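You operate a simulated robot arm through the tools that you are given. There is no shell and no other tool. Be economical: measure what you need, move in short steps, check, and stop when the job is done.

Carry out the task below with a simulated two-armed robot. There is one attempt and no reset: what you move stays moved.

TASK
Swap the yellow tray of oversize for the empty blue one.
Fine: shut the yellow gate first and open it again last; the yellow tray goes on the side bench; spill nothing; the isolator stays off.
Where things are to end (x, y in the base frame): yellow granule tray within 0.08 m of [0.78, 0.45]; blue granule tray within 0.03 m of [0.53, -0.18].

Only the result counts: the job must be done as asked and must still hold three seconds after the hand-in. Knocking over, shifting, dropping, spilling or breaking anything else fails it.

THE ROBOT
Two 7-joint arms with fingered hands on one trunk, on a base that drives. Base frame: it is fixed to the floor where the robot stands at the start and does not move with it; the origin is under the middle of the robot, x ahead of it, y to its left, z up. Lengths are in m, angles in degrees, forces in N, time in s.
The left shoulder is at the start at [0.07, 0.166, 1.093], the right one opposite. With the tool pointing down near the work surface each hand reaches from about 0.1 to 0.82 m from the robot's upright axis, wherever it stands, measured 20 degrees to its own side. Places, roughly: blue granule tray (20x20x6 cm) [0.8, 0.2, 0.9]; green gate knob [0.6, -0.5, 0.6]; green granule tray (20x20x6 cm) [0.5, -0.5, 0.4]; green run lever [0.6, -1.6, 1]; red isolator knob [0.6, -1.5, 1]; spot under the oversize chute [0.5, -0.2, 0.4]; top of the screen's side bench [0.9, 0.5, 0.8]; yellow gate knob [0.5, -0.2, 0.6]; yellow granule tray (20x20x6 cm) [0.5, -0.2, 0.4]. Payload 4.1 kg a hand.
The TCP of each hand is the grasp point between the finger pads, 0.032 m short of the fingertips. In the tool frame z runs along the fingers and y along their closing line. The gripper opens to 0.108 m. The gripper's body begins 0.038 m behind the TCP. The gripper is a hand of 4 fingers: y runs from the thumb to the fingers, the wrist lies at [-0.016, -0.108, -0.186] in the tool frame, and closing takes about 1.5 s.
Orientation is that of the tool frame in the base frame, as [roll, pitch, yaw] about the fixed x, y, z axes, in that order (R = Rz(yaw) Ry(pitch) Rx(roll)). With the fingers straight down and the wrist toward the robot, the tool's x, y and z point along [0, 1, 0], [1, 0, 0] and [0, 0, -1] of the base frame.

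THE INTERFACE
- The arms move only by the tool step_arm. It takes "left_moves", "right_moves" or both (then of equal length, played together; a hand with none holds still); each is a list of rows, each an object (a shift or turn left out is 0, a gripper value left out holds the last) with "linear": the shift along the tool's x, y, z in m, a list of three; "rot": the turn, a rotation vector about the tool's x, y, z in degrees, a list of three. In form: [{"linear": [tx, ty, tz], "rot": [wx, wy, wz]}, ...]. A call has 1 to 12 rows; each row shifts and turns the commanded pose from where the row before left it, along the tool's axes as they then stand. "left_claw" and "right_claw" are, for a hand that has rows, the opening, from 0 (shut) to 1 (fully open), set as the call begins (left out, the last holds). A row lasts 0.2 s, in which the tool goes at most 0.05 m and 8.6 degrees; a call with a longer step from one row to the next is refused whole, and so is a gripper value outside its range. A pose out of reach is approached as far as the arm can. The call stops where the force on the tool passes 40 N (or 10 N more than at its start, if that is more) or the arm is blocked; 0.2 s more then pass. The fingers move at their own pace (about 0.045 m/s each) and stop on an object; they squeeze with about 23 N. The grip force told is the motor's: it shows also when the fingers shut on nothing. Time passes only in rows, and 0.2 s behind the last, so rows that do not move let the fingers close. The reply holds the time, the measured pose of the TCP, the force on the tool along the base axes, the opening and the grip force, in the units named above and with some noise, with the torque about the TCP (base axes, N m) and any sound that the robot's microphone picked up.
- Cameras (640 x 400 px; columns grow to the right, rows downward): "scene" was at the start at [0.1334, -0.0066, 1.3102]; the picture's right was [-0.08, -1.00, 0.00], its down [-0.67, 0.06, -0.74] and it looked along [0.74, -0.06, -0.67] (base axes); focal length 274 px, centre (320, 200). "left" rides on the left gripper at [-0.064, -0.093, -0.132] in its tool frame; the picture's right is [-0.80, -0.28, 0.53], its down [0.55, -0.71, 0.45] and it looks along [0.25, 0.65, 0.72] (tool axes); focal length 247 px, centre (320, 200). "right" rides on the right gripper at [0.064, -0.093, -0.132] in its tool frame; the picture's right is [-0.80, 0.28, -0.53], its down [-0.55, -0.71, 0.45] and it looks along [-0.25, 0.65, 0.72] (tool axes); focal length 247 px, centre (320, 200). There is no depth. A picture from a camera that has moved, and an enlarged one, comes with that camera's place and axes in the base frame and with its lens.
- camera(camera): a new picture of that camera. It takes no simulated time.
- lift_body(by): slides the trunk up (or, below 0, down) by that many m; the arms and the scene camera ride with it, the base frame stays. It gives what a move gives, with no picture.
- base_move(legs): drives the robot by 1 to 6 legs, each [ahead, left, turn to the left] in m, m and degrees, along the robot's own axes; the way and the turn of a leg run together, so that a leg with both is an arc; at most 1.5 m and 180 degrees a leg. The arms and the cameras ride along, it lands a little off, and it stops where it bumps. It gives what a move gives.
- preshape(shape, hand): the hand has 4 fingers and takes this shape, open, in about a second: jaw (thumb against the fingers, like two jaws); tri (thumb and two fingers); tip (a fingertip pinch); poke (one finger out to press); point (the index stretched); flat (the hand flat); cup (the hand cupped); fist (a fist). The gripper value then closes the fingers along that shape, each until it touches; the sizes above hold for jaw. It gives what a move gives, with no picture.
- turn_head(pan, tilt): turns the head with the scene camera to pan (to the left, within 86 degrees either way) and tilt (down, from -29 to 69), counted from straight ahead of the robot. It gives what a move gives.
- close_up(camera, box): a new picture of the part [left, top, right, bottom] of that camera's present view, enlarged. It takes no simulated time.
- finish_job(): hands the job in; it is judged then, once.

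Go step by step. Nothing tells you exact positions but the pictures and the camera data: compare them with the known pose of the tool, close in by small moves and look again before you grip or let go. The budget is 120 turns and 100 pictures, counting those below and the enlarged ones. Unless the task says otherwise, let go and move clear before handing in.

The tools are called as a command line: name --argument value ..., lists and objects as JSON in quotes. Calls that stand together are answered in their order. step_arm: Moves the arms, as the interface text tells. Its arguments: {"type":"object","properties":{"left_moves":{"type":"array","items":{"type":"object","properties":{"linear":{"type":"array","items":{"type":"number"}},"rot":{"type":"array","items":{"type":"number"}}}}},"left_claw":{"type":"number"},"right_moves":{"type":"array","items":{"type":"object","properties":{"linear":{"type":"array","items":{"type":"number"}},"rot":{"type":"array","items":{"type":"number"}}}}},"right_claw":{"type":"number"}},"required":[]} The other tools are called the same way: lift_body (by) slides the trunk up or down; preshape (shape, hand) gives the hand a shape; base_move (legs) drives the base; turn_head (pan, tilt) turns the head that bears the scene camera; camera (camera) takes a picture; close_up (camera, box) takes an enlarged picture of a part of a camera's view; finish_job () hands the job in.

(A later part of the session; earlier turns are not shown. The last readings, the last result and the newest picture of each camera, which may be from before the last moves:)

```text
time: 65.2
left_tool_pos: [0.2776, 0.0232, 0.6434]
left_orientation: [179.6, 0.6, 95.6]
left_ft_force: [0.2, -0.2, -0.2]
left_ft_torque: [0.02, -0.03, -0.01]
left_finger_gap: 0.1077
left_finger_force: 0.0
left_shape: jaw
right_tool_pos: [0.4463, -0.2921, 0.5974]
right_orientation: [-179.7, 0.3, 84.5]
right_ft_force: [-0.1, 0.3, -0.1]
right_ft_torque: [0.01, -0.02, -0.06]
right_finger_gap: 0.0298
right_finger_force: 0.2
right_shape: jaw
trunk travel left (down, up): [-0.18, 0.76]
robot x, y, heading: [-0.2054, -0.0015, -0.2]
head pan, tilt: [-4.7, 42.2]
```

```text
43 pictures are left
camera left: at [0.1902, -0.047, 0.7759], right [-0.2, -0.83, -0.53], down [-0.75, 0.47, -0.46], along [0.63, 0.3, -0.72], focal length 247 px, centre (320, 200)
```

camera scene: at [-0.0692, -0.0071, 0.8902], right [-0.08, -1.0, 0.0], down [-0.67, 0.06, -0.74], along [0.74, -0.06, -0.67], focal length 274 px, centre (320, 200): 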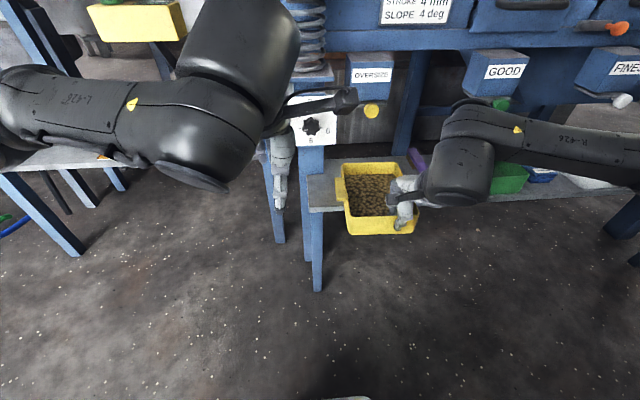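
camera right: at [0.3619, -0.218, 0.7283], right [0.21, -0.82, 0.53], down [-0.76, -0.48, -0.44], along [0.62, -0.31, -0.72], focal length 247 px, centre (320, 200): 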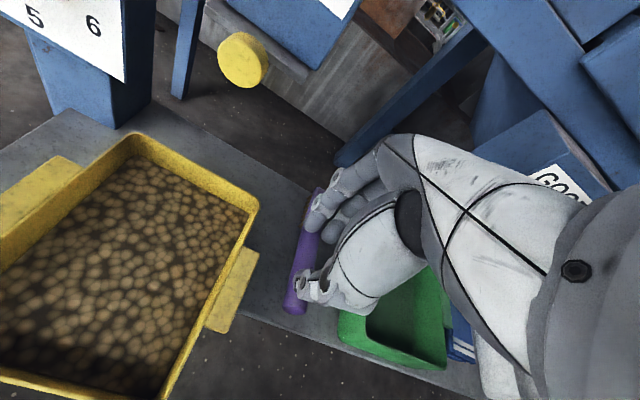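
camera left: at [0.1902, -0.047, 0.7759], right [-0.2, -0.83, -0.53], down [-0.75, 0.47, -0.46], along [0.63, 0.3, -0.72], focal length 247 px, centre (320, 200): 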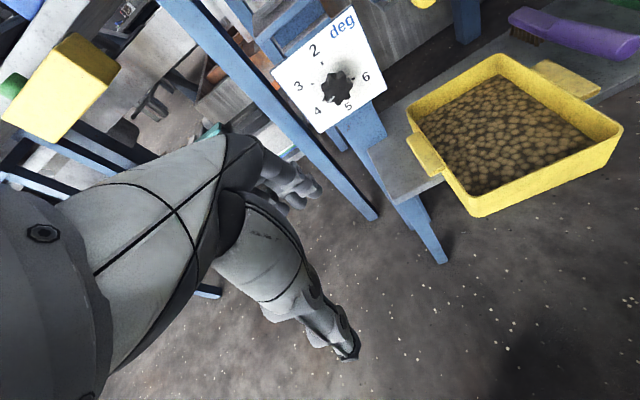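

Right tab: x 0.394–0.474, y -0.280…-0.259; left tab: outer y -0.092; centre x about 0.438. I move the left hand over its tab, keeping high over the dial.

step_arm --left_moves '[{"rot": [0, 0, -1.5], "linear": [-0.037, -0.0046, 0]}, {"linear": [-0.037, -0.0046, 0]}, {"linear": [-0.037, -0.0046, 0]}, {"linear": [-0.005, 0.0403, 0]}, {"linear": [-0.005, 0.0403, 0]}, {"linear": [-0.005, 0.0403, 0]}, {"linear": [-0.005, 0.0393, 0]}, {}]' --right_moves '[{"rot": [0, 0, 3.5]}, {"linear": [0.009, -0.007, 0]}, {}, {}, {}, {}, {}, {}]' --left_claw 0.92 --right_claw 0.92

camera --camera "left"

camera --camera "right"

```text
time: 67.0
left_tool_pos: [0.4385, -0.0875, 0.6455]
left_orientation: [179.7, 0.7, 97.1]
left_ft_force: [0.0, -0.2, 0.2]
left_ft_torque: [0.01, -0.02, 0.02]
left_finger_gap: 0.0995
left_finger_force: 0.1
left_shape: jaw
right_tool_pos: [0.4399, -0.282, 0.5968]
right_orientation: [-179.7, 0.3, 81.0]
right_ft_force: [-0.5, -0.8, -0.5]
right_ft_torque: [-0.02, 0.02, 0.0]
right_finger_gap: 0.0991
right_finger_force: 0.0
right_shape: jaw
trunk travel left (down, up): [-0.18, 0.76]
robot x, y, heading: [-0.2, 0.0006, -0.1]
head pan, tilt: [-4.7, 42.2]
```

```text
42 pictures are left
camera left: at [0.3534, -0.1615, 0.7781], right [-0.18, -0.83, -0.53], down [-0.77, 0.45, -0.46], along [0.62, 0.32, -0.72], focal length 247 px, centre (320, 200)
```

left: 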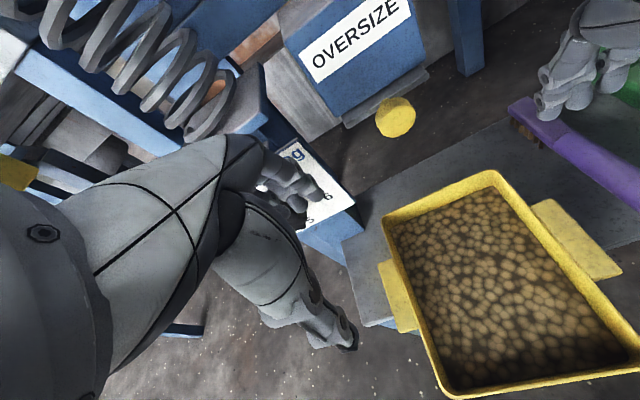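

```text
41 pictures are left
camera right: at [0.3605, -0.2032, 0.7277], right [0.16, -0.83, 0.53], down [-0.79, -0.43, -0.44], along [0.6, -0.35, -0.72], focal length 247 px, centre (320, 200)
```

right: 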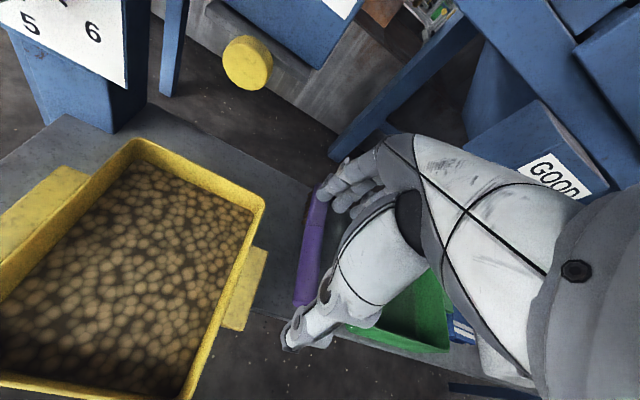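

Refined: left tab y -0.097…-0.078, right tab -0.278…-0.258, centre x 0.436. I adjust the left hand by 16 mm outward and lower both partway.

step_arm --left_moves '[{"rot": [0, 0, -2], "linear": [0.0165, -0.003, 0]}, {"linear": [0, 0, 0.03]}, {"linear": [0, 0, 0.03]}, {"linear": [0, 0, 0.03]}, {"linear": [0, 0, 0.03]}, {"linear": [0, 0, 0.0]}]' --right_moves '[{"linear": [0, -0.003, 0]}, {"linear": [0, 0, 0.02]}, {"linear": [0, 0, 0.02]}, {"linear": [0, 0, 0.02]}, {"linear": [0, 0, 0.01]}, {}]'

close_up --camera "left" --box '[240, 120, 560, 400]'

close_up --camera "right" --box '[100, 120, 420, 400]'

```text
time: 68.4
left_tool_pos: [0.4354, -0.0726, 0.5249]
left_orientation: [179.6, 0.7, 99.2]
left_ft_force: [1.3, -0.6, -0.5]
left_ft_torque: [0.02, 0.02, 0.01]
left_finger_gap: 0.0992
left_finger_force: 0.1
left_shape: jaw
right_tool_pos: [0.4375, -0.2844, 0.5263]
right_orientation: [-179.6, 0.3, 81.0]
right_ft_force: [-0.3, -0.1, 0.6]
right_ft_torque: [0.0, -0.01, 0.02]
right_finger_gap: 0.0991
right_finger_force: 0.3
right_shape: jaw
trunk travel left (down, up): [-0.18, 0.76]
robot x, y, heading: [-0.2018, 0.0002, -0.1]
head pan, tilt: [-4.7, 42.2]
```

```text
1.43 times, centred on (400, 260) of left
camera zoom: at [0.3522, -0.149, 0.6575], right [-0.15, -0.84, -0.52], down [-0.78, 0.42, -0.46], along [0.61, 0.34, -0.72], focal length 353 px, centre (206, 114)
```

zoom: 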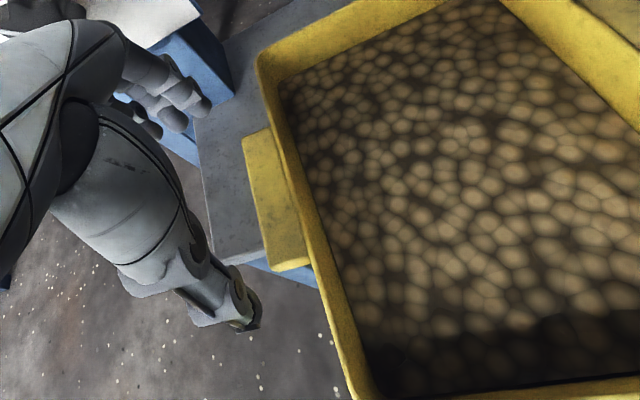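

```text
1.43 times, centred on (260, 260) of right
camera zoom: at [0.3575, -0.2038, 0.6575], right [0.16, -0.83, 0.53], down [-0.79, -0.43, -0.44], along [0.6, -0.35, -0.72], focal length 353 px, centre (406, 114)
```

zoom: 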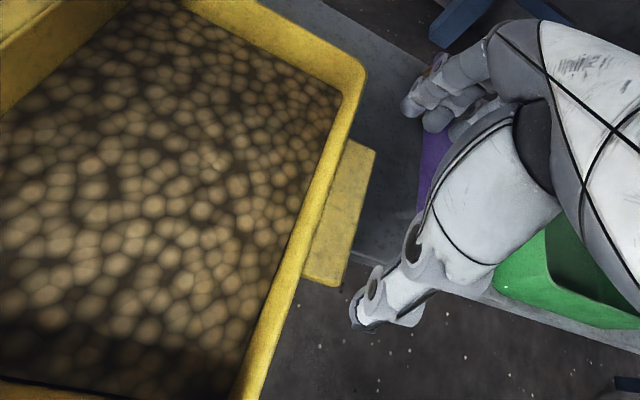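

I now see thumb and index tips lie about 1 cm outboard of where I assumed, so I shift both hands 11–12 mm inward, then lower to the tabs.

step_arm --left_moves '[{"linear": [-0.0108, 0.0015, 0]}, {"linear": [0, 0, 0.022]}, {"linear": [0, 0, 0.022]}, {"linear": [0, 0, 0.02]}]' --right_moves '[{"linear": [0.0118, -0.001, 0]}, {"linear": [0, 0, 0.022]}, {"linear": [0, 0, 0.022]}, {"linear": [0, 0, 0.022]}]'

close_up --camera "left" --box '[240, 120, 560, 400]'

close_up --camera "right" --box '[100, 120, 420, 400]'

```text
time: 69.4
left_tool_pos: [0.4368, -0.0826, 0.4593]
left_orientation: [179.6, 0.7, 99.1]
left_ft_force: [-10.7, 25.2, -5.7]
left_ft_torque: [-3.18, -2.09, -3.38]
left_finger_gap: 0.0994
left_finger_force: 0.1
left_shape: jaw
right_tool_pos: [0.4389, -0.2726, 0.4613]
right_orientation: [-179.9, 0.2, 80.9]
right_ft_force: [10.2, -24.4, 6.3]
right_ft_torque: [4.21, 2.05, 1.4]
right_finger_gap: 0.0994
right_finger_force: 0.1
right_shape: jaw
trunk travel left (down, up): [-0.18, 0.76]
robot x, y, heading: [-0.2041, 0.0002, -0.4]
head pan, tilt: [-4.7, 42.2]
```

```text
1.43 times, centred on (400, 260) of left
camera zoom: at [0.3549, -0.1593, 0.5931], right [-0.15, -0.84, -0.53], down [-0.78, 0.43, -0.46], along [0.61, 0.34, -0.72], focal length 353 px, centre (206, 114)
```

zoom: 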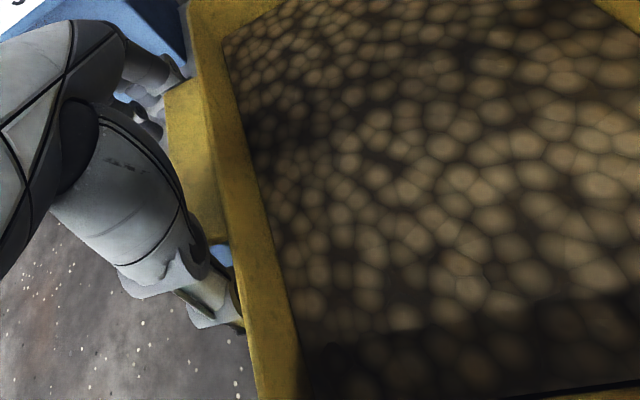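

```text
1.43 times, centred on (260, 260) of right
camera zoom: at [0.3581, -0.1933, 0.5924], right [0.15, -0.83, 0.53], down [-0.79, -0.43, -0.44], along [0.6, -0.35, -0.72], focal length 353 px, centre (406, 114)
```

zoom: 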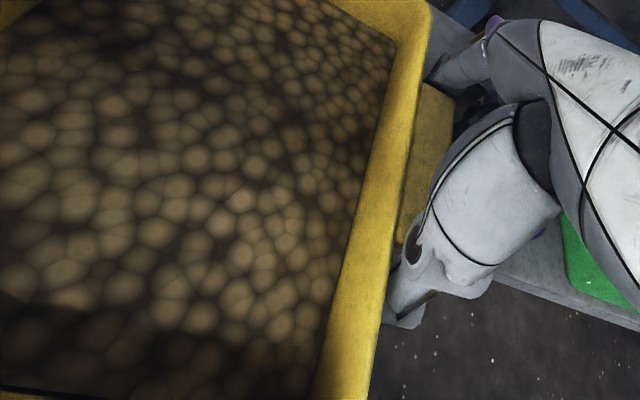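

Equal and opposite forces show that the two wrist cameras are pressing against each other. Reducing the yaw of both hands by 5° separates them.

step_arm --left_moves '[{"rot": [0, 0, 2.5]}, {"rot": [0, 0, 2.5]}, {}]' --right_moves '[{"rot": [0, 0, -2.5]}, {"rot": [0, 0, -2.5]}, {}]'

```text
time: 70.2
left_tool_pos: [0.4373, -0.0833, 0.461]
left_orientation: [179.6, 0.7, 94.1]
left_ft_force: [-0.3, -1.2, 0.0]
left_ft_torque: [0.01, -0.02, 0.0]
left_finger_gap: 0.0994
left_finger_force: 0.0
left_shape: jaw
right_tool_pos: [0.4367, -0.2719, 0.459]
right_orientation: [-179.7, 0.2, 86.1]
right_ft_force: [-0.5, -0.2, 0.3]
right_ft_torque: [0.0, -0.01, -0.04]
right_finger_gap: 0.0993
right_finger_force: 0.1
right_shape: jaw
trunk travel left (down, up): [-0.18, 0.76]
robot x, y, heading: [-0.2018, -0.0011, -0.2]
head pan, tilt: [-4.7, 42.2]
```

The contact is gone. I close both hands on the tabs.

step_arm --left_moves '[{}, {}, {}, {}]' --right_moves '[{}, {}, {}, {}]' --left_claw 0 --right_claw 0

close_up --camera "left" --box '[240, 120, 560, 400]'

close_up --camera "right" --box '[100, 120, 420, 400]'

```text
time: 71.2
left_tool_pos: [0.4372, -0.0826, 0.4618]
left_orientation: [179.6, 0.6, 94.2]
left_ft_force: [-0.8, 0.9, 0.4]
left_ft_torque: [-0.04, -0.02, 0.0]
left_finger_gap: 0.0553
left_finger_force: 0.1
left_shape: jaw
right_tool_pos: [0.4379, -0.2727, 0.4601]
right_orientation: [-179.6, 0.3, 86.0]
right_ft_force: [-0.5, -1.1, 0.5]
right_ft_torque: [0.0, -0.05, -0.08]
right_finger_gap: 0.0512
right_finger_force: 6.8
right_shape: jaw
trunk travel left (down, up): [-0.18, 0.76]
robot x, y, heading: [-0.202, -0.0013, -0.2]
head pan, tilt: [-4.7, 42.2]
```

```text
1.43 times, centred on (400, 260) of left
camera zoom: at [0.3489, -0.1525, 0.5939], right [-0.22, -0.82, -0.53], down [-0.74, 0.49, -0.46], along [0.64, 0.29, -0.72], focal length 353 px, centre (206, 114)
```

zoom: 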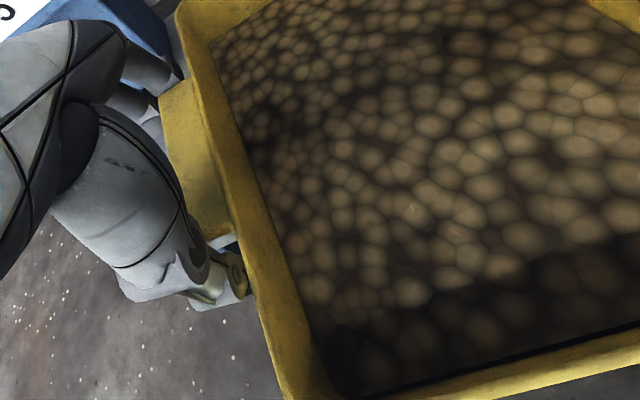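

```text
1.43 times, centred on (260, 260) of right
camera zoom: at [0.3513, -0.1998, 0.5916], right [0.23, -0.81, 0.53], down [-0.74, -0.5, -0.44], along [0.63, -0.3, -0.72], focal length 353 px, centre (406, 114)
```

zoom: 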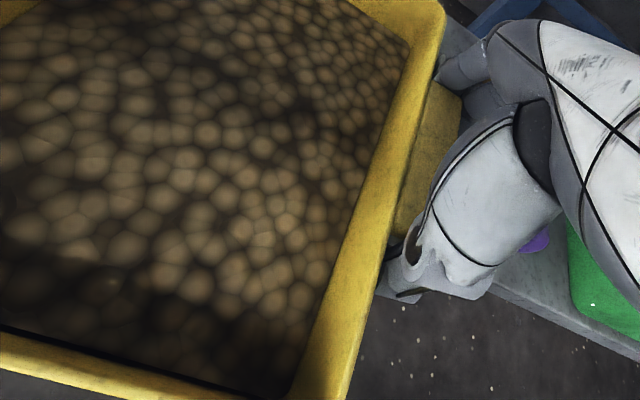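

step_arm --left_moves '[{}, {}, {}, {}, {}]' --right_moves '[{}, {}, {}, {}, {}]'

close_up --camera "left" --box '[240, 120, 400, 300]'

camera --camera "scene"

```text
time: 72.4
left_tool_pos: [0.4385, -0.0821, 0.461]
left_orientation: [179.6, 0.7, 94.2]
left_ft_force: [-2.9, 3.7, 0.1]
left_ft_torque: [-0.05, -0.04, 0.04]
left_finger_gap: 0.0398
left_finger_force: 22.9
left_shape: jaw
right_tool_pos: [0.438, -0.2713, 0.4599]
right_orientation: [-179.6, 0.3, 86.1]
right_ft_force: [2.1, -3.9, 0.4]
right_ft_torque: [0.08, -0.01, -0.49]
right_finger_gap: 0.0427
right_finger_force: 22.4
right_shape: jaw
trunk travel left (down, up): [-0.18, 0.76]
robot x, y, heading: [-0.2014, -0.0025, 0.1]
head pan, tilt: [-4.7, 42.2]
```

```text
2.22 times, centred on (320, 210) of left
camera zoom: at [0.349, -0.1524, 0.5937], right [-0.22, -0.82, -0.53], down [-0.74, 0.49, -0.46], along [0.63, 0.29, -0.72], focal length 549 px, centre (320, 178)
```

zoom: 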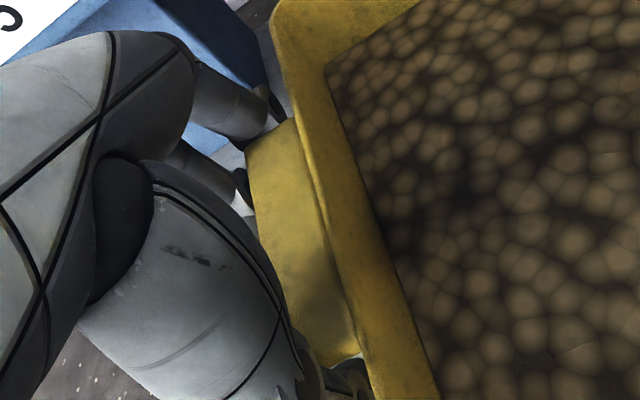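

```text
33 pictures are left
camera scene: at [-0.0691, -0.0071, 0.8901], right [-0.08, -1.0, 0.0], down [-0.67, 0.06, -0.74], along [0.74, -0.06, -0.67], focal length 274 px, centre (320, 200)
```

scene: 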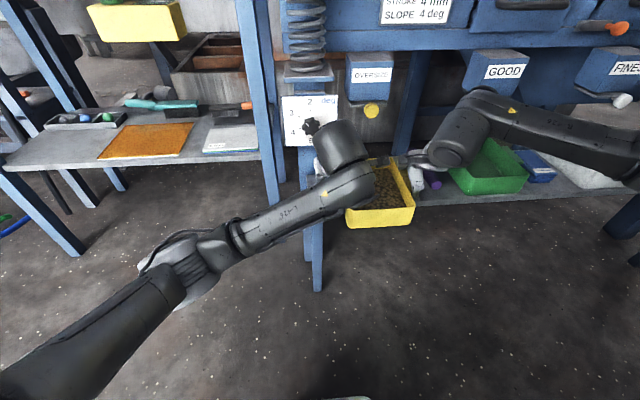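

The fingers have curled in under the tab ends — a secure cage on both sides. I lift slightly with the trunk to test.

lift_body --by 0.025

close_up --camera "scene" --box '[280, 100, 460, 240]'

```text
time: 73.1
left_tool_pos: [0.4387, -0.0826, 0.4851]
left_orientation: [179.7, 0.6, 94.2]
left_ft_force: [-1.8, 3.9, -2.8]
left_ft_torque: [-0.02, 0.01, 0.0]
left_finger_gap: 0.0394
left_finger_force: 22.7
left_shape: jaw
right_tool_pos: [0.4376, -0.2715, 0.4842]
right_orientation: [-179.5, 0.3, 86.1]
right_ft_force: [2.2, -4.1, -1.6]
right_ft_torque: [0.09, 0.0, -0.49]
right_finger_gap: 0.0426
right_finger_force: 22.7
right_shape: jaw
trunk travel left (down, up): [-0.205, 0.735]
robot x, y, heading: [-0.2026, 0.0019, 0.0]
head pan, tilt: [-4.7, 42.2]
```

```text
2.86 times, centred on (370, 170) of scene
camera zoom: at [-0.0687, -0.0073, 0.9151], right [-0.08, -1.0, 0.0], down [-0.67, 0.06, -0.74], along [0.74, -0.06, -0.67], focal length 782 px, centre (177, 286)
```

zoom: 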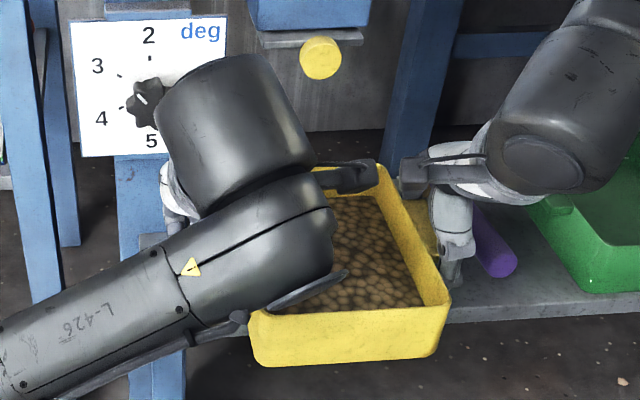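

The load is only a few newtons per hand and tray is level. But the dial pointer looks different; I check that closely.

close_up --camera "scene" --box '[290, 95, 340, 145]'

camera --camera "left"

```text
8.00 times, centred on (315, 120) of scene
camera zoom: at [-0.0687, -0.0073, 0.9151], right [-0.08, -1.0, 0.0], down [-0.67, 0.06, -0.74], along [0.74, -0.06, -0.67], focal length 2189 px, centre (360, 840)
```

zoom: 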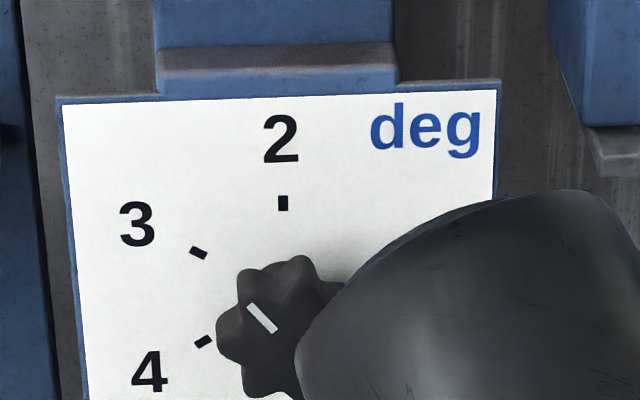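

```text
30 pictures are left
camera left: at [0.3492, -0.1526, 0.6184], right [-0.22, -0.82, -0.53], down [-0.74, 0.49, -0.46], along [0.63, 0.29, -0.72], focal length 247 px, centre (320, 200)
```

left: 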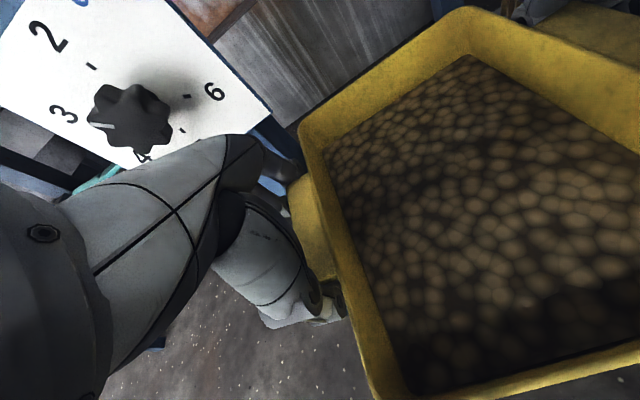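

My left hand's knuckles turned the slope dial from 4 to about 3 on the way down; I must restore it to 4 before finishing. First I carry the tray: back straight out, clear of everything.

base_move --legs '[[-0.25, 0, 0]]'

lift_body --by 0.48

camera --camera "scene"

```text
time: 74.7
left_tool_pos: [0.2419, -0.083, 0.4855]
left_orientation: [179.6, 0.6, 94.1]
left_ft_force: [-2.3, 0.3, -2.1]
left_ft_torque: [-0.01, 0.03, 0.04]
left_finger_gap: 0.0394
left_finger_force: 23.1
left_shape: jaw
right_tool_pos: [0.242, -0.2731, 0.4844]
right_orientation: [-179.6, 0.2, 85.9]
right_ft_force: [2.0, -1.5, -2.2]
right_ft_torque: [0.02, 0.01, -0.45]
right_finger_gap: 0.0429
right_finger_force: 23.2
right_shape: jaw
trunk travel left (down, up): [-0.205, 0.735]
robot x, y, heading: [-0.3984, -0.0032, -0.2]
head pan, tilt: [-4.7, 42.2]
stopped in leg 1: the robot was blocked; the commanded pose is now the measured one
```

```text
refused: 0.48 is not a number from -0.4 to 0.4
```

```text
29 pictures are left
camera scene: at [-0.2644, -0.0071, 0.915], right [-0.08, -1.0, 0.0], down [-0.67, 0.06, -0.74], along [0.74, -0.06, -0.67], focal length 274 px, centre (320, 200)
```

scene: 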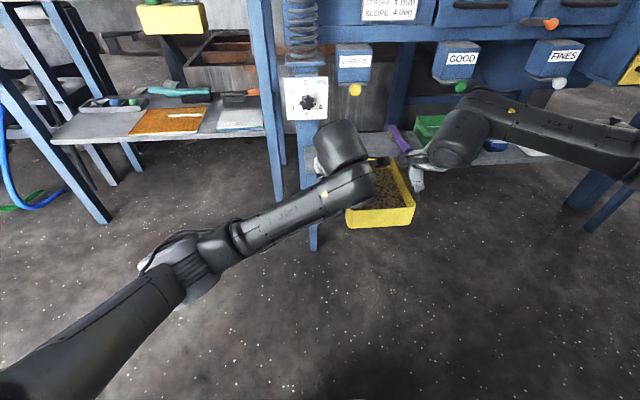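

Something behind blocks the robot at x -0.4; I step forward 2 cm off it. The tray is clear of the shelf, so I raise the trunk in two strokes.

base_move --legs '[[0.02, 0, 0]]'

lift_body --by 0.4

lift_body --by 0.08

camera --camera "scene"

```text
time: 75.5
left_tool_pos: [0.2621, -0.0834, 0.4853]
left_orientation: [179.7, 0.6, 94.0]
left_ft_force: [-1.6, 1.2, -2.3]
left_ft_torque: [0.0, 0.02, 0.08]
left_finger_gap: 0.0393
left_finger_force: 22.7
left_shape: jaw
right_tool_pos: [0.2602, -0.2741, 0.4848]
right_orientation: [-179.6, 0.3, 85.9]
right_ft_force: [2.2, -1.6, -2.3]
right_ft_torque: [0.05, 0.02, -0.45]
right_finger_gap: 0.0427
right_finger_force: 22.5
right_shape: jaw
trunk travel left (down, up): [-0.205, 0.735]
robot x, y, heading: [-0.3768, 0.0002, -0.3]
head pan, tilt: [-4.7, 42.2]
```

```text
time: 79.3
left_tool_pos: [0.2625, -0.0834, 0.8863]
left_orientation: [179.7, 0.6, 94.1]
left_ft_force: [-1.5, 0.7, -1.9]
left_ft_torque: [0.03, -0.02, 0.07]
left_finger_gap: 0.0392
left_finger_force: 22.7
left_shape: jaw
right_tool_pos: [0.2621, -0.2731, 0.8836]
right_orientation: [-179.5, 0.4, 85.9]
right_ft_force: [2.1, -1.7, -1.3]
right_ft_torque: [0.04, 0.01, -0.44]
right_finger_gap: 0.0429
right_finger_force: 23.3
right_shape: jaw
trunk travel left (down, up): [-0.605, 0.335]
robot x, y, heading: [-0.3786, 0.0002, -0.2]
head pan, tilt: [-4.7, 42.2]
```

```text
time: 80.5
left_tool_pos: [0.2626, -0.0851, 0.9656]
left_orientation: [179.8, 0.6, 94.0]
left_ft_force: [-1.8, 1.7, -2.4]
left_ft_torque: [-0.03, -0.03, 0.04]
left_finger_gap: 0.039
left_finger_force: 23.3
left_shape: jaw
right_tool_pos: [0.2624, -0.2728, 0.9654]
right_orientation: [-179.6, 0.3, 86.0]
right_ft_force: [1.1, -0.9, -1.6]
right_ft_torque: [0.05, -0.01, -0.44]
right_finger_gap: 0.0426
right_finger_force: 23.3
right_shape: jaw
trunk travel left (down, up): [-0.685, 0.255]
robot x, y, heading: [-0.381, -0.0018, -0.4]
head pan, tilt: [-4.7, 42.2]
```

```text
28 pictures are left
camera scene: at [-0.244, -0.0073, 1.395], right [-0.08, -1.0, 0.0], down [-0.67, 0.06, -0.74], along [0.74, -0.06, -0.67], focal length 274 px, centre (320, 200)
```

scene: 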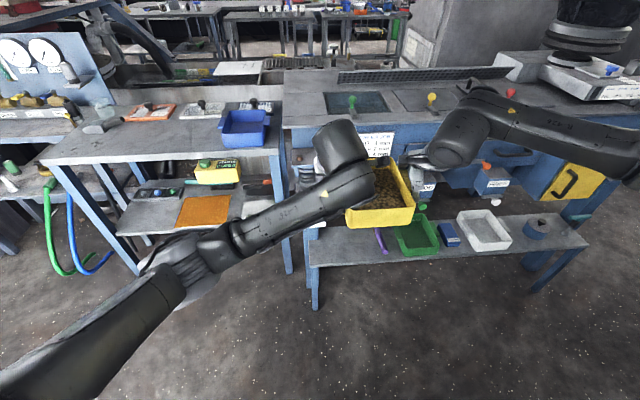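

All steady and level. The way to the left along the bench front is open; I drive forward 0.08 and left 0.66, then look.

base_move --legs '[[0.08, 0, 0], [0, 0.665, 0]]'

camera --camera "scene"

```text
time: 84.8
left_tool_pos: [0.3469, 0.5722, 0.9643]
left_orientation: [179.7, 0.5, 93.8]
left_ft_force: [-2.1, 1.0, -1.6]
left_ft_torque: [0.0, -0.01, 0.04]
left_finger_gap: 0.0394
left_finger_force: 23.2
left_shape: jaw
right_tool_pos: [0.3447, 0.383, 0.9651]
right_orientation: [-179.6, 0.3, 85.5]
right_ft_force: [2.0, -1.9, -2.4]
right_ft_torque: [0.05, 0.03, -0.42]
right_finger_gap: 0.0428
right_finger_force: 22.7
right_shape: jaw
trunk travel left (down, up): [-0.685, 0.255]
robot x, y, heading: [-0.2925, 0.6595, -0.6]
head pan, tilt: [-4.7, 42.2]
```

```text
27 pictures are left
camera scene: at [-0.1602, 0.6519, 1.3951], right [-0.09, -1.0, 0.0], down [-0.67, 0.06, -0.74], along [0.74, -0.07, -0.67], focal length 274 px, centre (320, 200)
```

scene: 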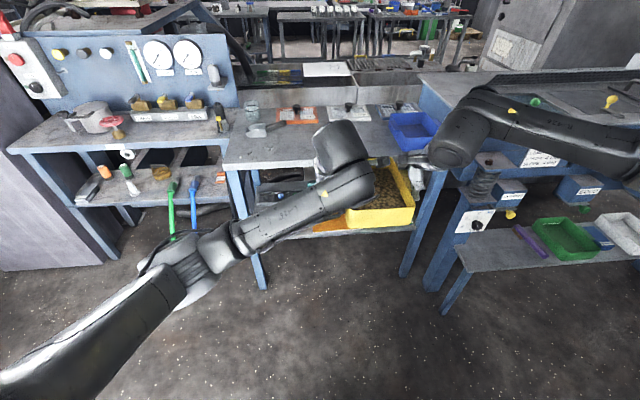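

The tray is at (0.346, 0.478), blue's near tab ends at y ≈ 0.295. I drive forward 0.43 and slightly left.

base_move --legs '[[0.3, 0.012, 0.5], [0.13, 0, 0]]'

camera --camera "right"

camera --camera "scene"

```text
time: 87.7
left_tool_pos: [0.7779, 0.587, 0.9664]
left_orientation: [179.7, 0.6, 94.2]
left_ft_force: [-2.5, 0.9, -2.8]
left_ft_torque: [-0.01, 0.02, 0.08]
left_finger_gap: 0.0394
left_finger_force: 22.7
left_shape: jaw
right_tool_pos: [0.7774, 0.3985, 0.9652]
right_orientation: [-179.6, 0.3, 86.0]
right_ft_force: [2.2, -1.1, -1.6]
right_ft_torque: [0.02, 0.01, -0.44]
right_finger_gap: 0.0428
right_finger_force: 23.1
right_shape: jaw
trunk travel left (down, up): [-0.685, 0.255]
robot x, y, heading: [0.138, 0.672, 0.1]
head pan, tilt: [-4.7, 42.2]
```

```text
26 pictures are left
camera right: at [0.6915, 0.4704, 1.0965], right [0.23, -0.81, 0.53], down [-0.75, -0.5, -0.44], along [0.63, -0.3, -0.72], focal length 247 px, centre (320, 200)
```

right: 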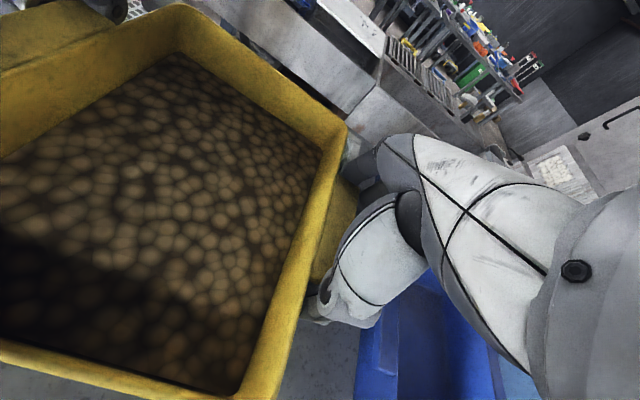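

```text
25 pictures are left
camera scene: at [0.2708, 0.6632, 1.3952], right [-0.08, -1.0, 0.0], down [-0.67, 0.06, -0.74], along [0.74, -0.06, -0.67], focal length 274 px, centre (320, 200)
```

scene: 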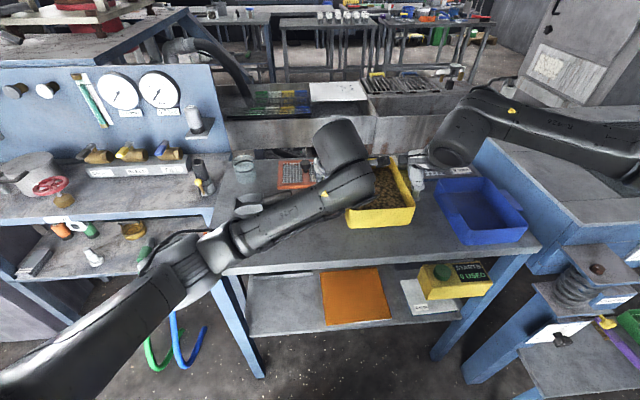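

The tray hangs over (0.778, 0.493), clear of the blue tray. I lower with both arms, slowly near the bench.

step_arm --left_moves '[{"linear": [0, 0, 0.01]}, {"linear": [0, 0, 0.014]}, {"linear": [0, 0, 0.014]}, {"linear": [0, 0, 0.012]}, {}]' --right_moves '[{"linear": [0, 0, 0.01]}, {"linear": [0, 0, 0.014]}, {"linear": [0, 0, 0.014]}, {"linear": [0, 0, 0.012]}, {}]'

camera --camera "scene"

```text
time: 88.9
left_tool_pos: [0.7797, 0.5879, 0.916]
left_orientation: [179.8, 0.5, 94.2]
left_ft_force: [-1.3, 1.3, -2.2]
left_ft_torque: [0.03, -0.02, -0.03]
left_finger_gap: 0.0393
left_finger_force: 23.4
left_shape: jaw
right_tool_pos: [0.7784, 0.399, 0.9149]
right_orientation: [-179.6, 0.3, 86.0]
right_ft_force: [2.3, -1.1, -0.8]
right_ft_torque: [0.06, 0.0, -0.49]
right_finger_gap: 0.0425
right_finger_force: 23.2
right_shape: jaw
trunk travel left (down, up): [-0.685, 0.255]
robot x, y, heading: [0.1357, 0.6693, -0.1]
head pan, tilt: [-4.7, 42.2]
```

```text
24 pictures are left
camera scene: at [0.2714, 0.6631, 1.3951], right [-0.08, -1.0, 0.0], down [-0.67, 0.06, -0.74], along [0.74, -0.06, -0.67], focal length 274 px, centre (320, 200)
```

scene: 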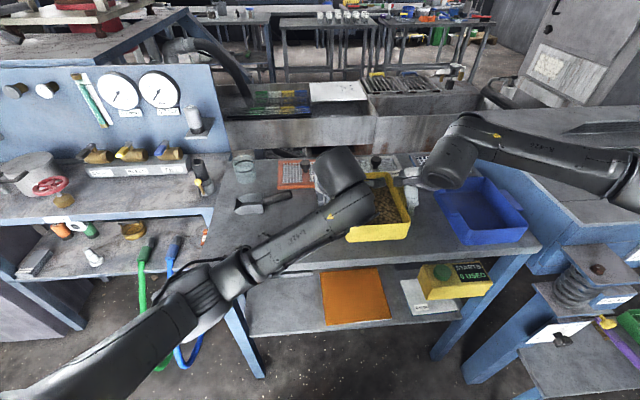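

step_arm --left_moves '[{"linear": [0, 0, 0.006]}, {"linear": [0, 0, 0.006]}, {"linear": [0, 0, 0.005]}, {}]' --right_moves '[{"linear": [0, 0, 0.006]}, {"linear": [0, 0, 0.006]}, {"linear": [0, 0, 0.005]}, {}]'

step_arm --left_moves '[{"linear": [0, 0, 0.004]}, {"linear": [0, 0, 0.004]}, {}]' --right_moves '[{"linear": [0, 0, 0.004]}, {"linear": [0, 0, 0.004]}, {}]'

close_up --camera "scene" --box '[310, 140, 470, 270]'

```text
time: 89.9
left_tool_pos: [0.7784, 0.5873, 0.8978]
left_orientation: [179.7, 0.6, 94.2]
left_ft_force: [-2.5, 0.9, -2.2]
left_ft_torque: [0.01, -0.01, 0.0]
left_finger_gap: 0.0392
left_finger_force: 23.2
left_shape: jaw
right_tool_pos: [0.7778, 0.398, 0.8978]
right_orientation: [-179.6, 0.3, 86.0]
right_ft_force: [2.2, -0.9, -0.8]
right_ft_torque: [0.04, 0.03, -0.54]
right_finger_gap: 0.0426
right_finger_force: 22.6
right_shape: jaw
trunk travel left (down, up): [-0.685, 0.255]
robot x, y, heading: [0.14, 0.6698, -0.1]
head pan, tilt: [-4.7, 42.2]
```

```text
time: 90.7
left_tool_pos: [0.7787, 0.5876, 0.8914]
left_orientation: [179.7, 0.6, 94.2]
left_ft_force: [-3.2, 2.4, -2.4]
left_ft_torque: [-0.01, -0.06, 0.02]
left_finger_gap: 0.0394
left_finger_force: 22.8
left_shape: jaw
right_tool_pos: [0.7777, 0.3984, 0.8908]
right_orientation: [-179.7, 0.3, 86.1]
right_ft_force: [2.8, -2.3, 1.6]
right_ft_torque: [0.09, -0.04, -0.53]
right_finger_gap: 0.0428
right_finger_force: 22.9
right_shape: jaw
trunk travel left (down, up): [-0.685, 0.255]
robot x, y, heading: [0.1397, 0.6719, -0.2]
head pan, tilt: [-4.7, 42.2]
```

```text
3.08 times, centred on (390, 205) of scene
camera zoom: at [0.2709, 0.6632, 1.3952], right [-0.08, -1.0, 0.0], down [-0.67, 0.06, -0.74], along [0.74, -0.06, -0.67], focal length 842 px, centre (105, 185)
```

zoom: 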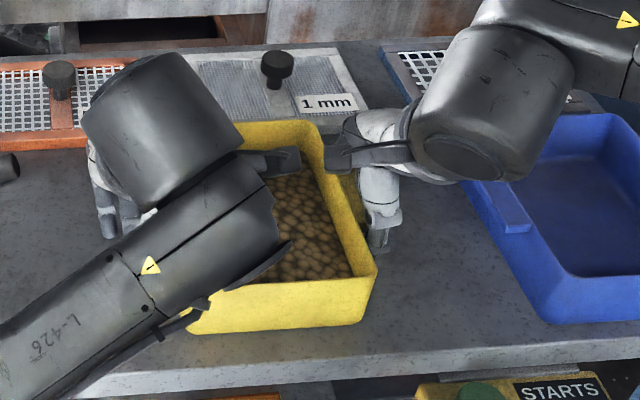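

Right-hand z force has turned positive: the tray is just touching. I go down a few more millimetres to confirm it rests.

step_arm --left_moves '[{"linear": [0, 0, 0.003]}, {"linear": [0, 0, 0.002]}, {}]' --right_moves '[{"linear": [0, 0, 0.003]}, {"linear": [0, 0, 0.002]}, {}]'

```text
time: 91.5
left_tool_pos: [0.7775, 0.5884, 0.8897]
left_orientation: [179.4, 0.7, 94.3]
left_ft_force: [2.4, 2.4, 16.8]
left_ft_torque: [-0.07, 0.0, 0.0]
left_finger_gap: 0.0386
left_finger_force: 22.5
left_shape: jaw
right_tool_pos: [0.7764, 0.3989, 0.8889]
right_orientation: [-179.9, 0.4, 85.9]
right_ft_force: [8.8, -5.7, 23.9]
right_ft_torque: [0.23, -0.14, -0.51]
right_finger_gap: 0.0432
right_finger_force: 22.8
right_shape: jaw
trunk travel left (down, up): [-0.685, 0.255]
robot x, y, heading: [0.1346, 0.6695, -0.0]
head pan, tilt: [-4.7, 42.2]
```

It rests on the bench. I ease off and open both hands, then raise them.

step_arm --left_moves '[{"linear": [0, 0, -0.003]}, {}, {}, {}, {}, {}, {}]' --right_moves '[{"linear": [0, 0, -0.003]}, {}, {}, {}, {}, {}, {}]' --left_claw 1 --right_claw 1

step_arm --left_moves '[{"linear": [0, 0, -0.02]}, {"linear": [0, 0, -0.03]}, {"linear": [0, 0, -0.04]}, {"linear": [0, 0, -0.04]}]' --right_moves '[{"linear": [0, 0, -0.02]}, {"linear": [0, 0, -0.03]}, {"linear": [0, 0, -0.04]}, {"linear": [0, 0, -0.04]}]'

camera --camera "scene"

```text
time: 93.1
left_tool_pos: [0.7792, 0.5868, 0.8894]
left_orientation: [179.6, 0.6, 94.1]
left_ft_force: [-0.3, -1.8, 2.4]
left_ft_torque: [0.01, -0.02, -0.05]
left_finger_gap: 0.108
left_finger_force: 0.3
left_shape: jaw
right_tool_pos: [0.7759, 0.3993, 0.8875]
right_orientation: [-179.6, 0.3, 86.1]
right_ft_force: [0.8, 4.1, 2.8]
right_ft_torque: [-0.07, -0.12, -0.01]
right_finger_gap: 0.1079
right_finger_force: 0.0
right_shape: jaw
trunk travel left (down, up): [-0.685, 0.255]
robot x, y, heading: [0.1412, 0.6715, 0.1]
head pan, tilt: [-4.7, 42.2]
```

```text
time: 94.1
left_tool_pos: [0.7766, 0.5878, 1.0195]
left_orientation: [179.6, 0.6, 94.1]
left_ft_force: [0.3, 0.2, -0.4]
left_ft_torque: [0.01, 0.02, 0.01]
left_finger_gap: 0.1078
left_finger_force: 0.0
left_shape: jaw
right_tool_pos: [0.7757, 0.3975, 1.0175]
right_orientation: [-179.7, 0.3, 86.0]
right_ft_force: [0.9, -0.7, -0.7]
right_ft_torque: [0.01, -0.01, -0.01]
right_finger_gap: 0.1081
right_finger_force: 0.1
right_shape: jaw
trunk travel left (down, up): [-0.685, 0.255]
robot x, y, heading: [0.1392, 0.6736, -0.2]
head pan, tilt: [-4.7, 42.2]
```

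```text
22 pictures are left
camera scene: at [0.2694, 0.6632, 1.3952], right [-0.08, -1.0, 0.0], down [-0.67, 0.06, -0.74], along [0.74, -0.06, -0.67], focal length 274 px, centre (320, 200)
```

scene: 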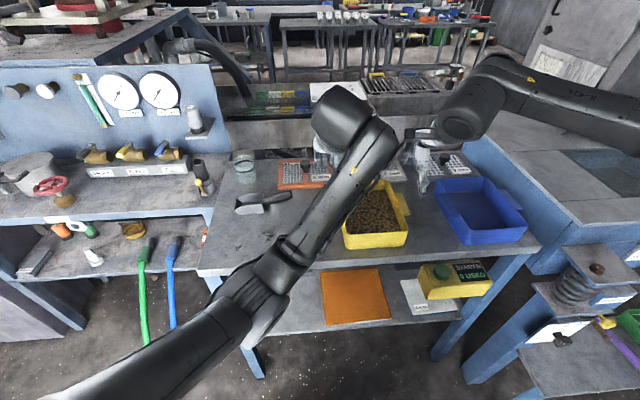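

Yellow stands at about (0.777, 0.493). The empty blue tray is light, so I'll take it one-handed by its front wall with the right hand. I drive back 0.09 and right 0.2 to bring the hand over blue's front wall.

base_move --legs '[[-0.09, -0.2, 0]]'

step_arm --right_moves '[{"rot": [0, 0, -4]}, {}]'

camera --camera "right"

camera --camera "scene"

```text
time: 95.8
left_tool_pos: [0.6873, 0.3885, 1.0192]
left_orientation: [179.6, 0.6, 94.2]
left_ft_force: [0.3, -0.8, -0.7]
left_ft_torque: [0.03, 0.03, 0.02]
left_finger_gap: 0.1079
left_finger_force: 0.0
left_shape: jaw
right_tool_pos: [0.6874, 0.1995, 1.0173]
right_orientation: [-179.6, 0.1, 86.0]
right_ft_force: [0.2, -0.5, 0.1]
right_ft_torque: [0.02, -0.01, 0.0]
right_finger_gap: 0.1078
right_finger_force: 0.1
right_shape: jaw
trunk travel left (down, up): [-0.685, 0.255]
robot x, y, heading: [0.0492, 0.474, 0.1]
head pan, tilt: [-4.7, 42.2]
```

```text
time: 96.4
left_tool_pos: [0.6875, 0.3885, 1.0197]
left_orientation: [179.7, 0.6, 94.2]
left_ft_force: [-0.1, 1.0, 0.3]
left_ft_torque: [0.0, -0.01, 0.0]
left_finger_gap: 0.108
left_finger_force: 0.0
left_shape: jaw
right_tool_pos: [0.688, 0.1989, 1.0184]
right_orientation: [-179.6, 0.1, 90.1]
right_ft_force: [0.1, 0.1, -0.6]
right_ft_torque: [0.0, 0.0, 0.02]
right_finger_gap: 0.108
right_finger_force: 0.0
right_shape: jaw
trunk travel left (down, up): [-0.685, 0.255]
robot x, y, heading: [0.0475, 0.4743, 0.1]
head pan, tilt: [-4.7, 42.2]
```

```text
21 pictures are left
camera right: at [0.5968, 0.2652, 1.1494], right [0.29, -0.8, 0.53], down [-0.71, -0.55, -0.44], along [0.65, -0.25, -0.72], focal length 247 px, centre (320, 200)
```

right: 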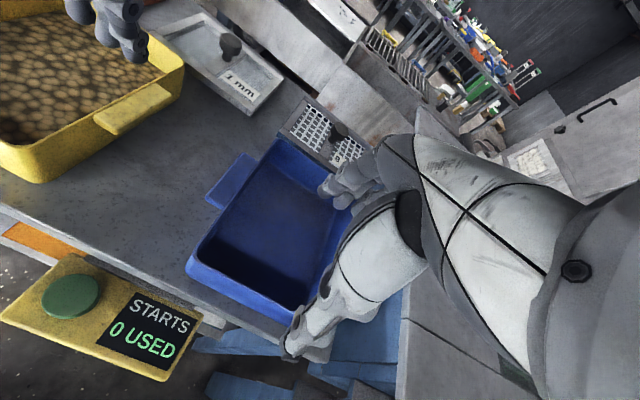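

```text
20 pictures are left
camera scene: at [0.1808, 0.4643, 1.3952], right [-0.08, -1.0, 0.0], down [-0.67, 0.06, -0.74], along [0.74, -0.06, -0.67], focal length 274 px, centre (320, 200)
```

scene: 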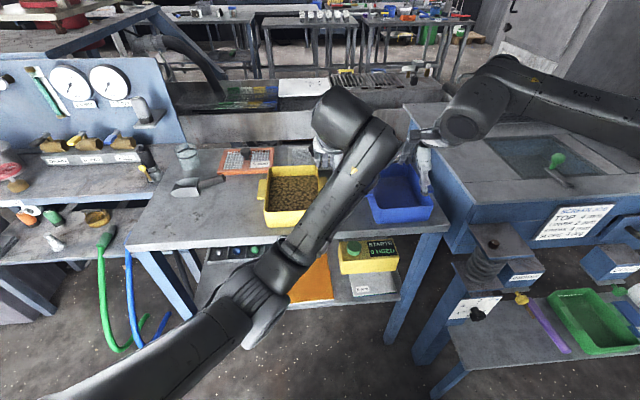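

Blue's front wall is at about x 0.678, centred at y ≈ 0.195 with rim z ≈ 0.90. I lower the open hand over it and close.

step_arm --right_moves '[{"linear": [-0.004, -0.009, 0.04]}, {"linear": [0, 0, 0.04]}, {"linear": [0, 0, 0.025]}, {"linear": [0, 0, 0.018]}, {}]'

step_arm --right_moves '[{}, {}, {}, {}, {}, {}, {}, {}]' --right_claw 0

close_up --camera "scene" --box '[340, 120, 460, 240]'

```text
time: 97.6
left_tool_pos: [0.6864, 0.3903, 1.0197]
left_orientation: [179.6, 0.6, 94.3]
left_ft_force: [-0.4, 0.0, -0.1]
left_ft_torque: [-0.04, 0.0, -0.03]
left_finger_gap: 0.1082
left_finger_force: 0.1
left_shape: jaw
right_tool_pos: [0.6774, 0.197, 0.8949]
right_orientation: [-179.6, 0.2, 90.1]
right_ft_force: [1.2, 0.5, 0.4]
right_ft_torque: [-0.01, -0.02, 0.01]
right_finger_gap: 0.1076
right_finger_force: 0.1
right_shape: jaw
trunk travel left (down, up): [-0.685, 0.255]
robot x, y, heading: [0.0455, 0.4722, -0.0]
head pan, tilt: [-4.7, 42.2]
```

```text
time: 99.4
left_tool_pos: [0.6875, 0.3899, 1.0196]
left_orientation: [179.5, 0.6, 94.3]
left_ft_force: [-0.2, -0.5, 0.1]
left_ft_torque: [0.02, 0.0, 0.0]
left_finger_gap: 0.1081
left_finger_force: 0.1
left_shape: jaw
right_tool_pos: [0.6785, 0.1946, 0.8945]
right_orientation: [-179.5, 0.2, 90.0]
right_ft_force: [0.4, -0.8, 0.5]
right_ft_torque: [0.01, 0.01, 0.05]
right_finger_gap: 0.0
right_finger_force: 22.9
right_shape: jaw
trunk travel left (down, up): [-0.685, 0.255]
robot x, y, heading: [0.0496, 0.4725, -0.2]
head pan, tilt: [-4.7, 42.2]
```

```text
3.33 times, centred on (400, 180) of scene
camera zoom: at [0.181, 0.4646, 1.3952], right [-0.08, -1.0, 0.0], down [-0.67, 0.06, -0.74], along [0.74, -0.06, -0.67], focal length 912 px, centre (53, 267)
```

zoom: 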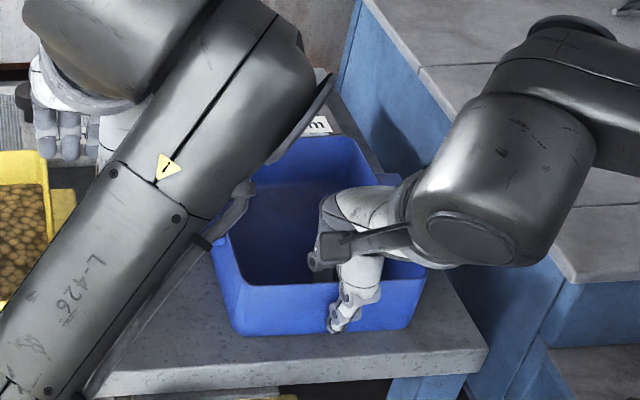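

The wall is between thumb and fingers. I lift 2 cm and look.

step_arm --right_moves '[{"linear": [0, 0, -0.008]}, {"linear": [0, 0, -0.012]}, {"linear": [0, 0, -0.01]}, {}]'

camera --camera "right"

close_up --camera "scene" --box '[340, 120, 460, 240]'

```text
time: 100.4
left_tool_pos: [0.6869, 0.3906, 1.0183]
left_orientation: [179.6, 0.6, 94.3]
left_ft_force: [0.2, -0.7, 0.0]
left_ft_torque: [0.06, 0.02, 0.0]
left_finger_gap: 0.1081
left_finger_force: 0.0
left_shape: jaw
right_tool_pos: [0.677, 0.1956, 0.9246]
right_orientation: [-179.6, 0.2, 90.0]
right_ft_force: [-0.2, 0.4, -1.1]
right_ft_torque: [0.01, 0.05, -0.03]
right_finger_gap: 0.0
right_finger_force: 23.1
right_shape: jaw
trunk travel left (down, up): [-0.685, 0.255]
robot x, y, heading: [0.0467, 0.4746, -0.0]
head pan, tilt: [-4.7, 42.2]
```

```text
18 pictures are left
camera right: at [0.5869, 0.2607, 1.0562], right [0.29, -0.8, 0.53], down [-0.71, -0.55, -0.44], along [0.64, -0.25, -0.72], focal length 247 px, centre (320, 200)
```

right: 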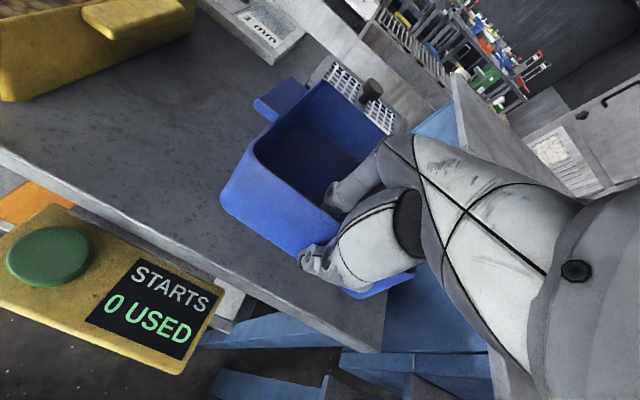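

```text
3.33 times, centred on (400, 180) of scene
camera zoom: at [0.1811, 0.4645, 1.3952], right [-0.08, -1.0, 0.0], down [-0.67, 0.06, -0.74], along [0.74, -0.06, -0.67], focal length 912 px, centre (53, 267)
```

zoom: 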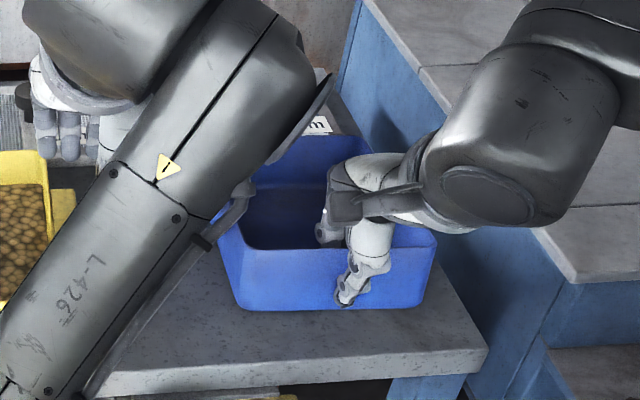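

The back edge still rests on the bench while the front has risen, so it sags in a one-hand pinch. I raise a bit more to see whether it holds at a fixed tilt.

step_arm --right_moves '[{"linear": [0, 0, -0.01]}, {"linear": [0, 0, -0.01]}, {"linear": [0, 0, -0.01]}, {}]'

close_up --camera "scene" --box '[340, 100, 460, 220]'

```text
time: 101.4
left_tool_pos: [0.6873, 0.3893, 1.0187]
left_orientation: [179.7, 0.6, 94.2]
left_ft_force: [0.1, 0.2, -0.4]
left_ft_torque: [0.04, 0.01, 0.0]
left_finger_gap: 0.1081
left_finger_force: 0.1
left_shape: jaw
right_tool_pos: [0.6786, 0.1954, 0.9554]
right_orientation: [-179.6, 0.2, 90.0]
right_ft_force: [0.3, 0.1, -0.6]
right_ft_torque: [-0.03, 0.1, 0.0]
right_finger_gap: 0.0002
right_finger_force: 23.3
right_shape: jaw
trunk travel left (down, up): [-0.685, 0.255]
robot x, y, heading: [0.0483, 0.4704, -0.3]
head pan, tilt: [-4.7, 42.2]
```

```text
3.33 times, centred on (400, 160) of scene
camera zoom: at [0.1812, 0.4645, 1.3951], right [-0.08, -1.0, 0.0], down [-0.67, 0.06, -0.74], along [0.74, -0.06, -0.67], focal length 912 px, centre (53, 333)
```

zoom: 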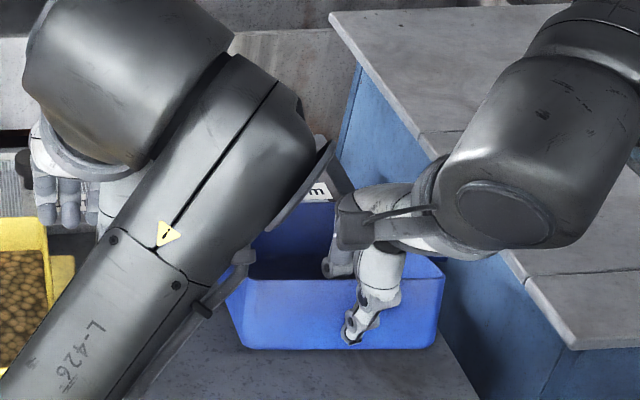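

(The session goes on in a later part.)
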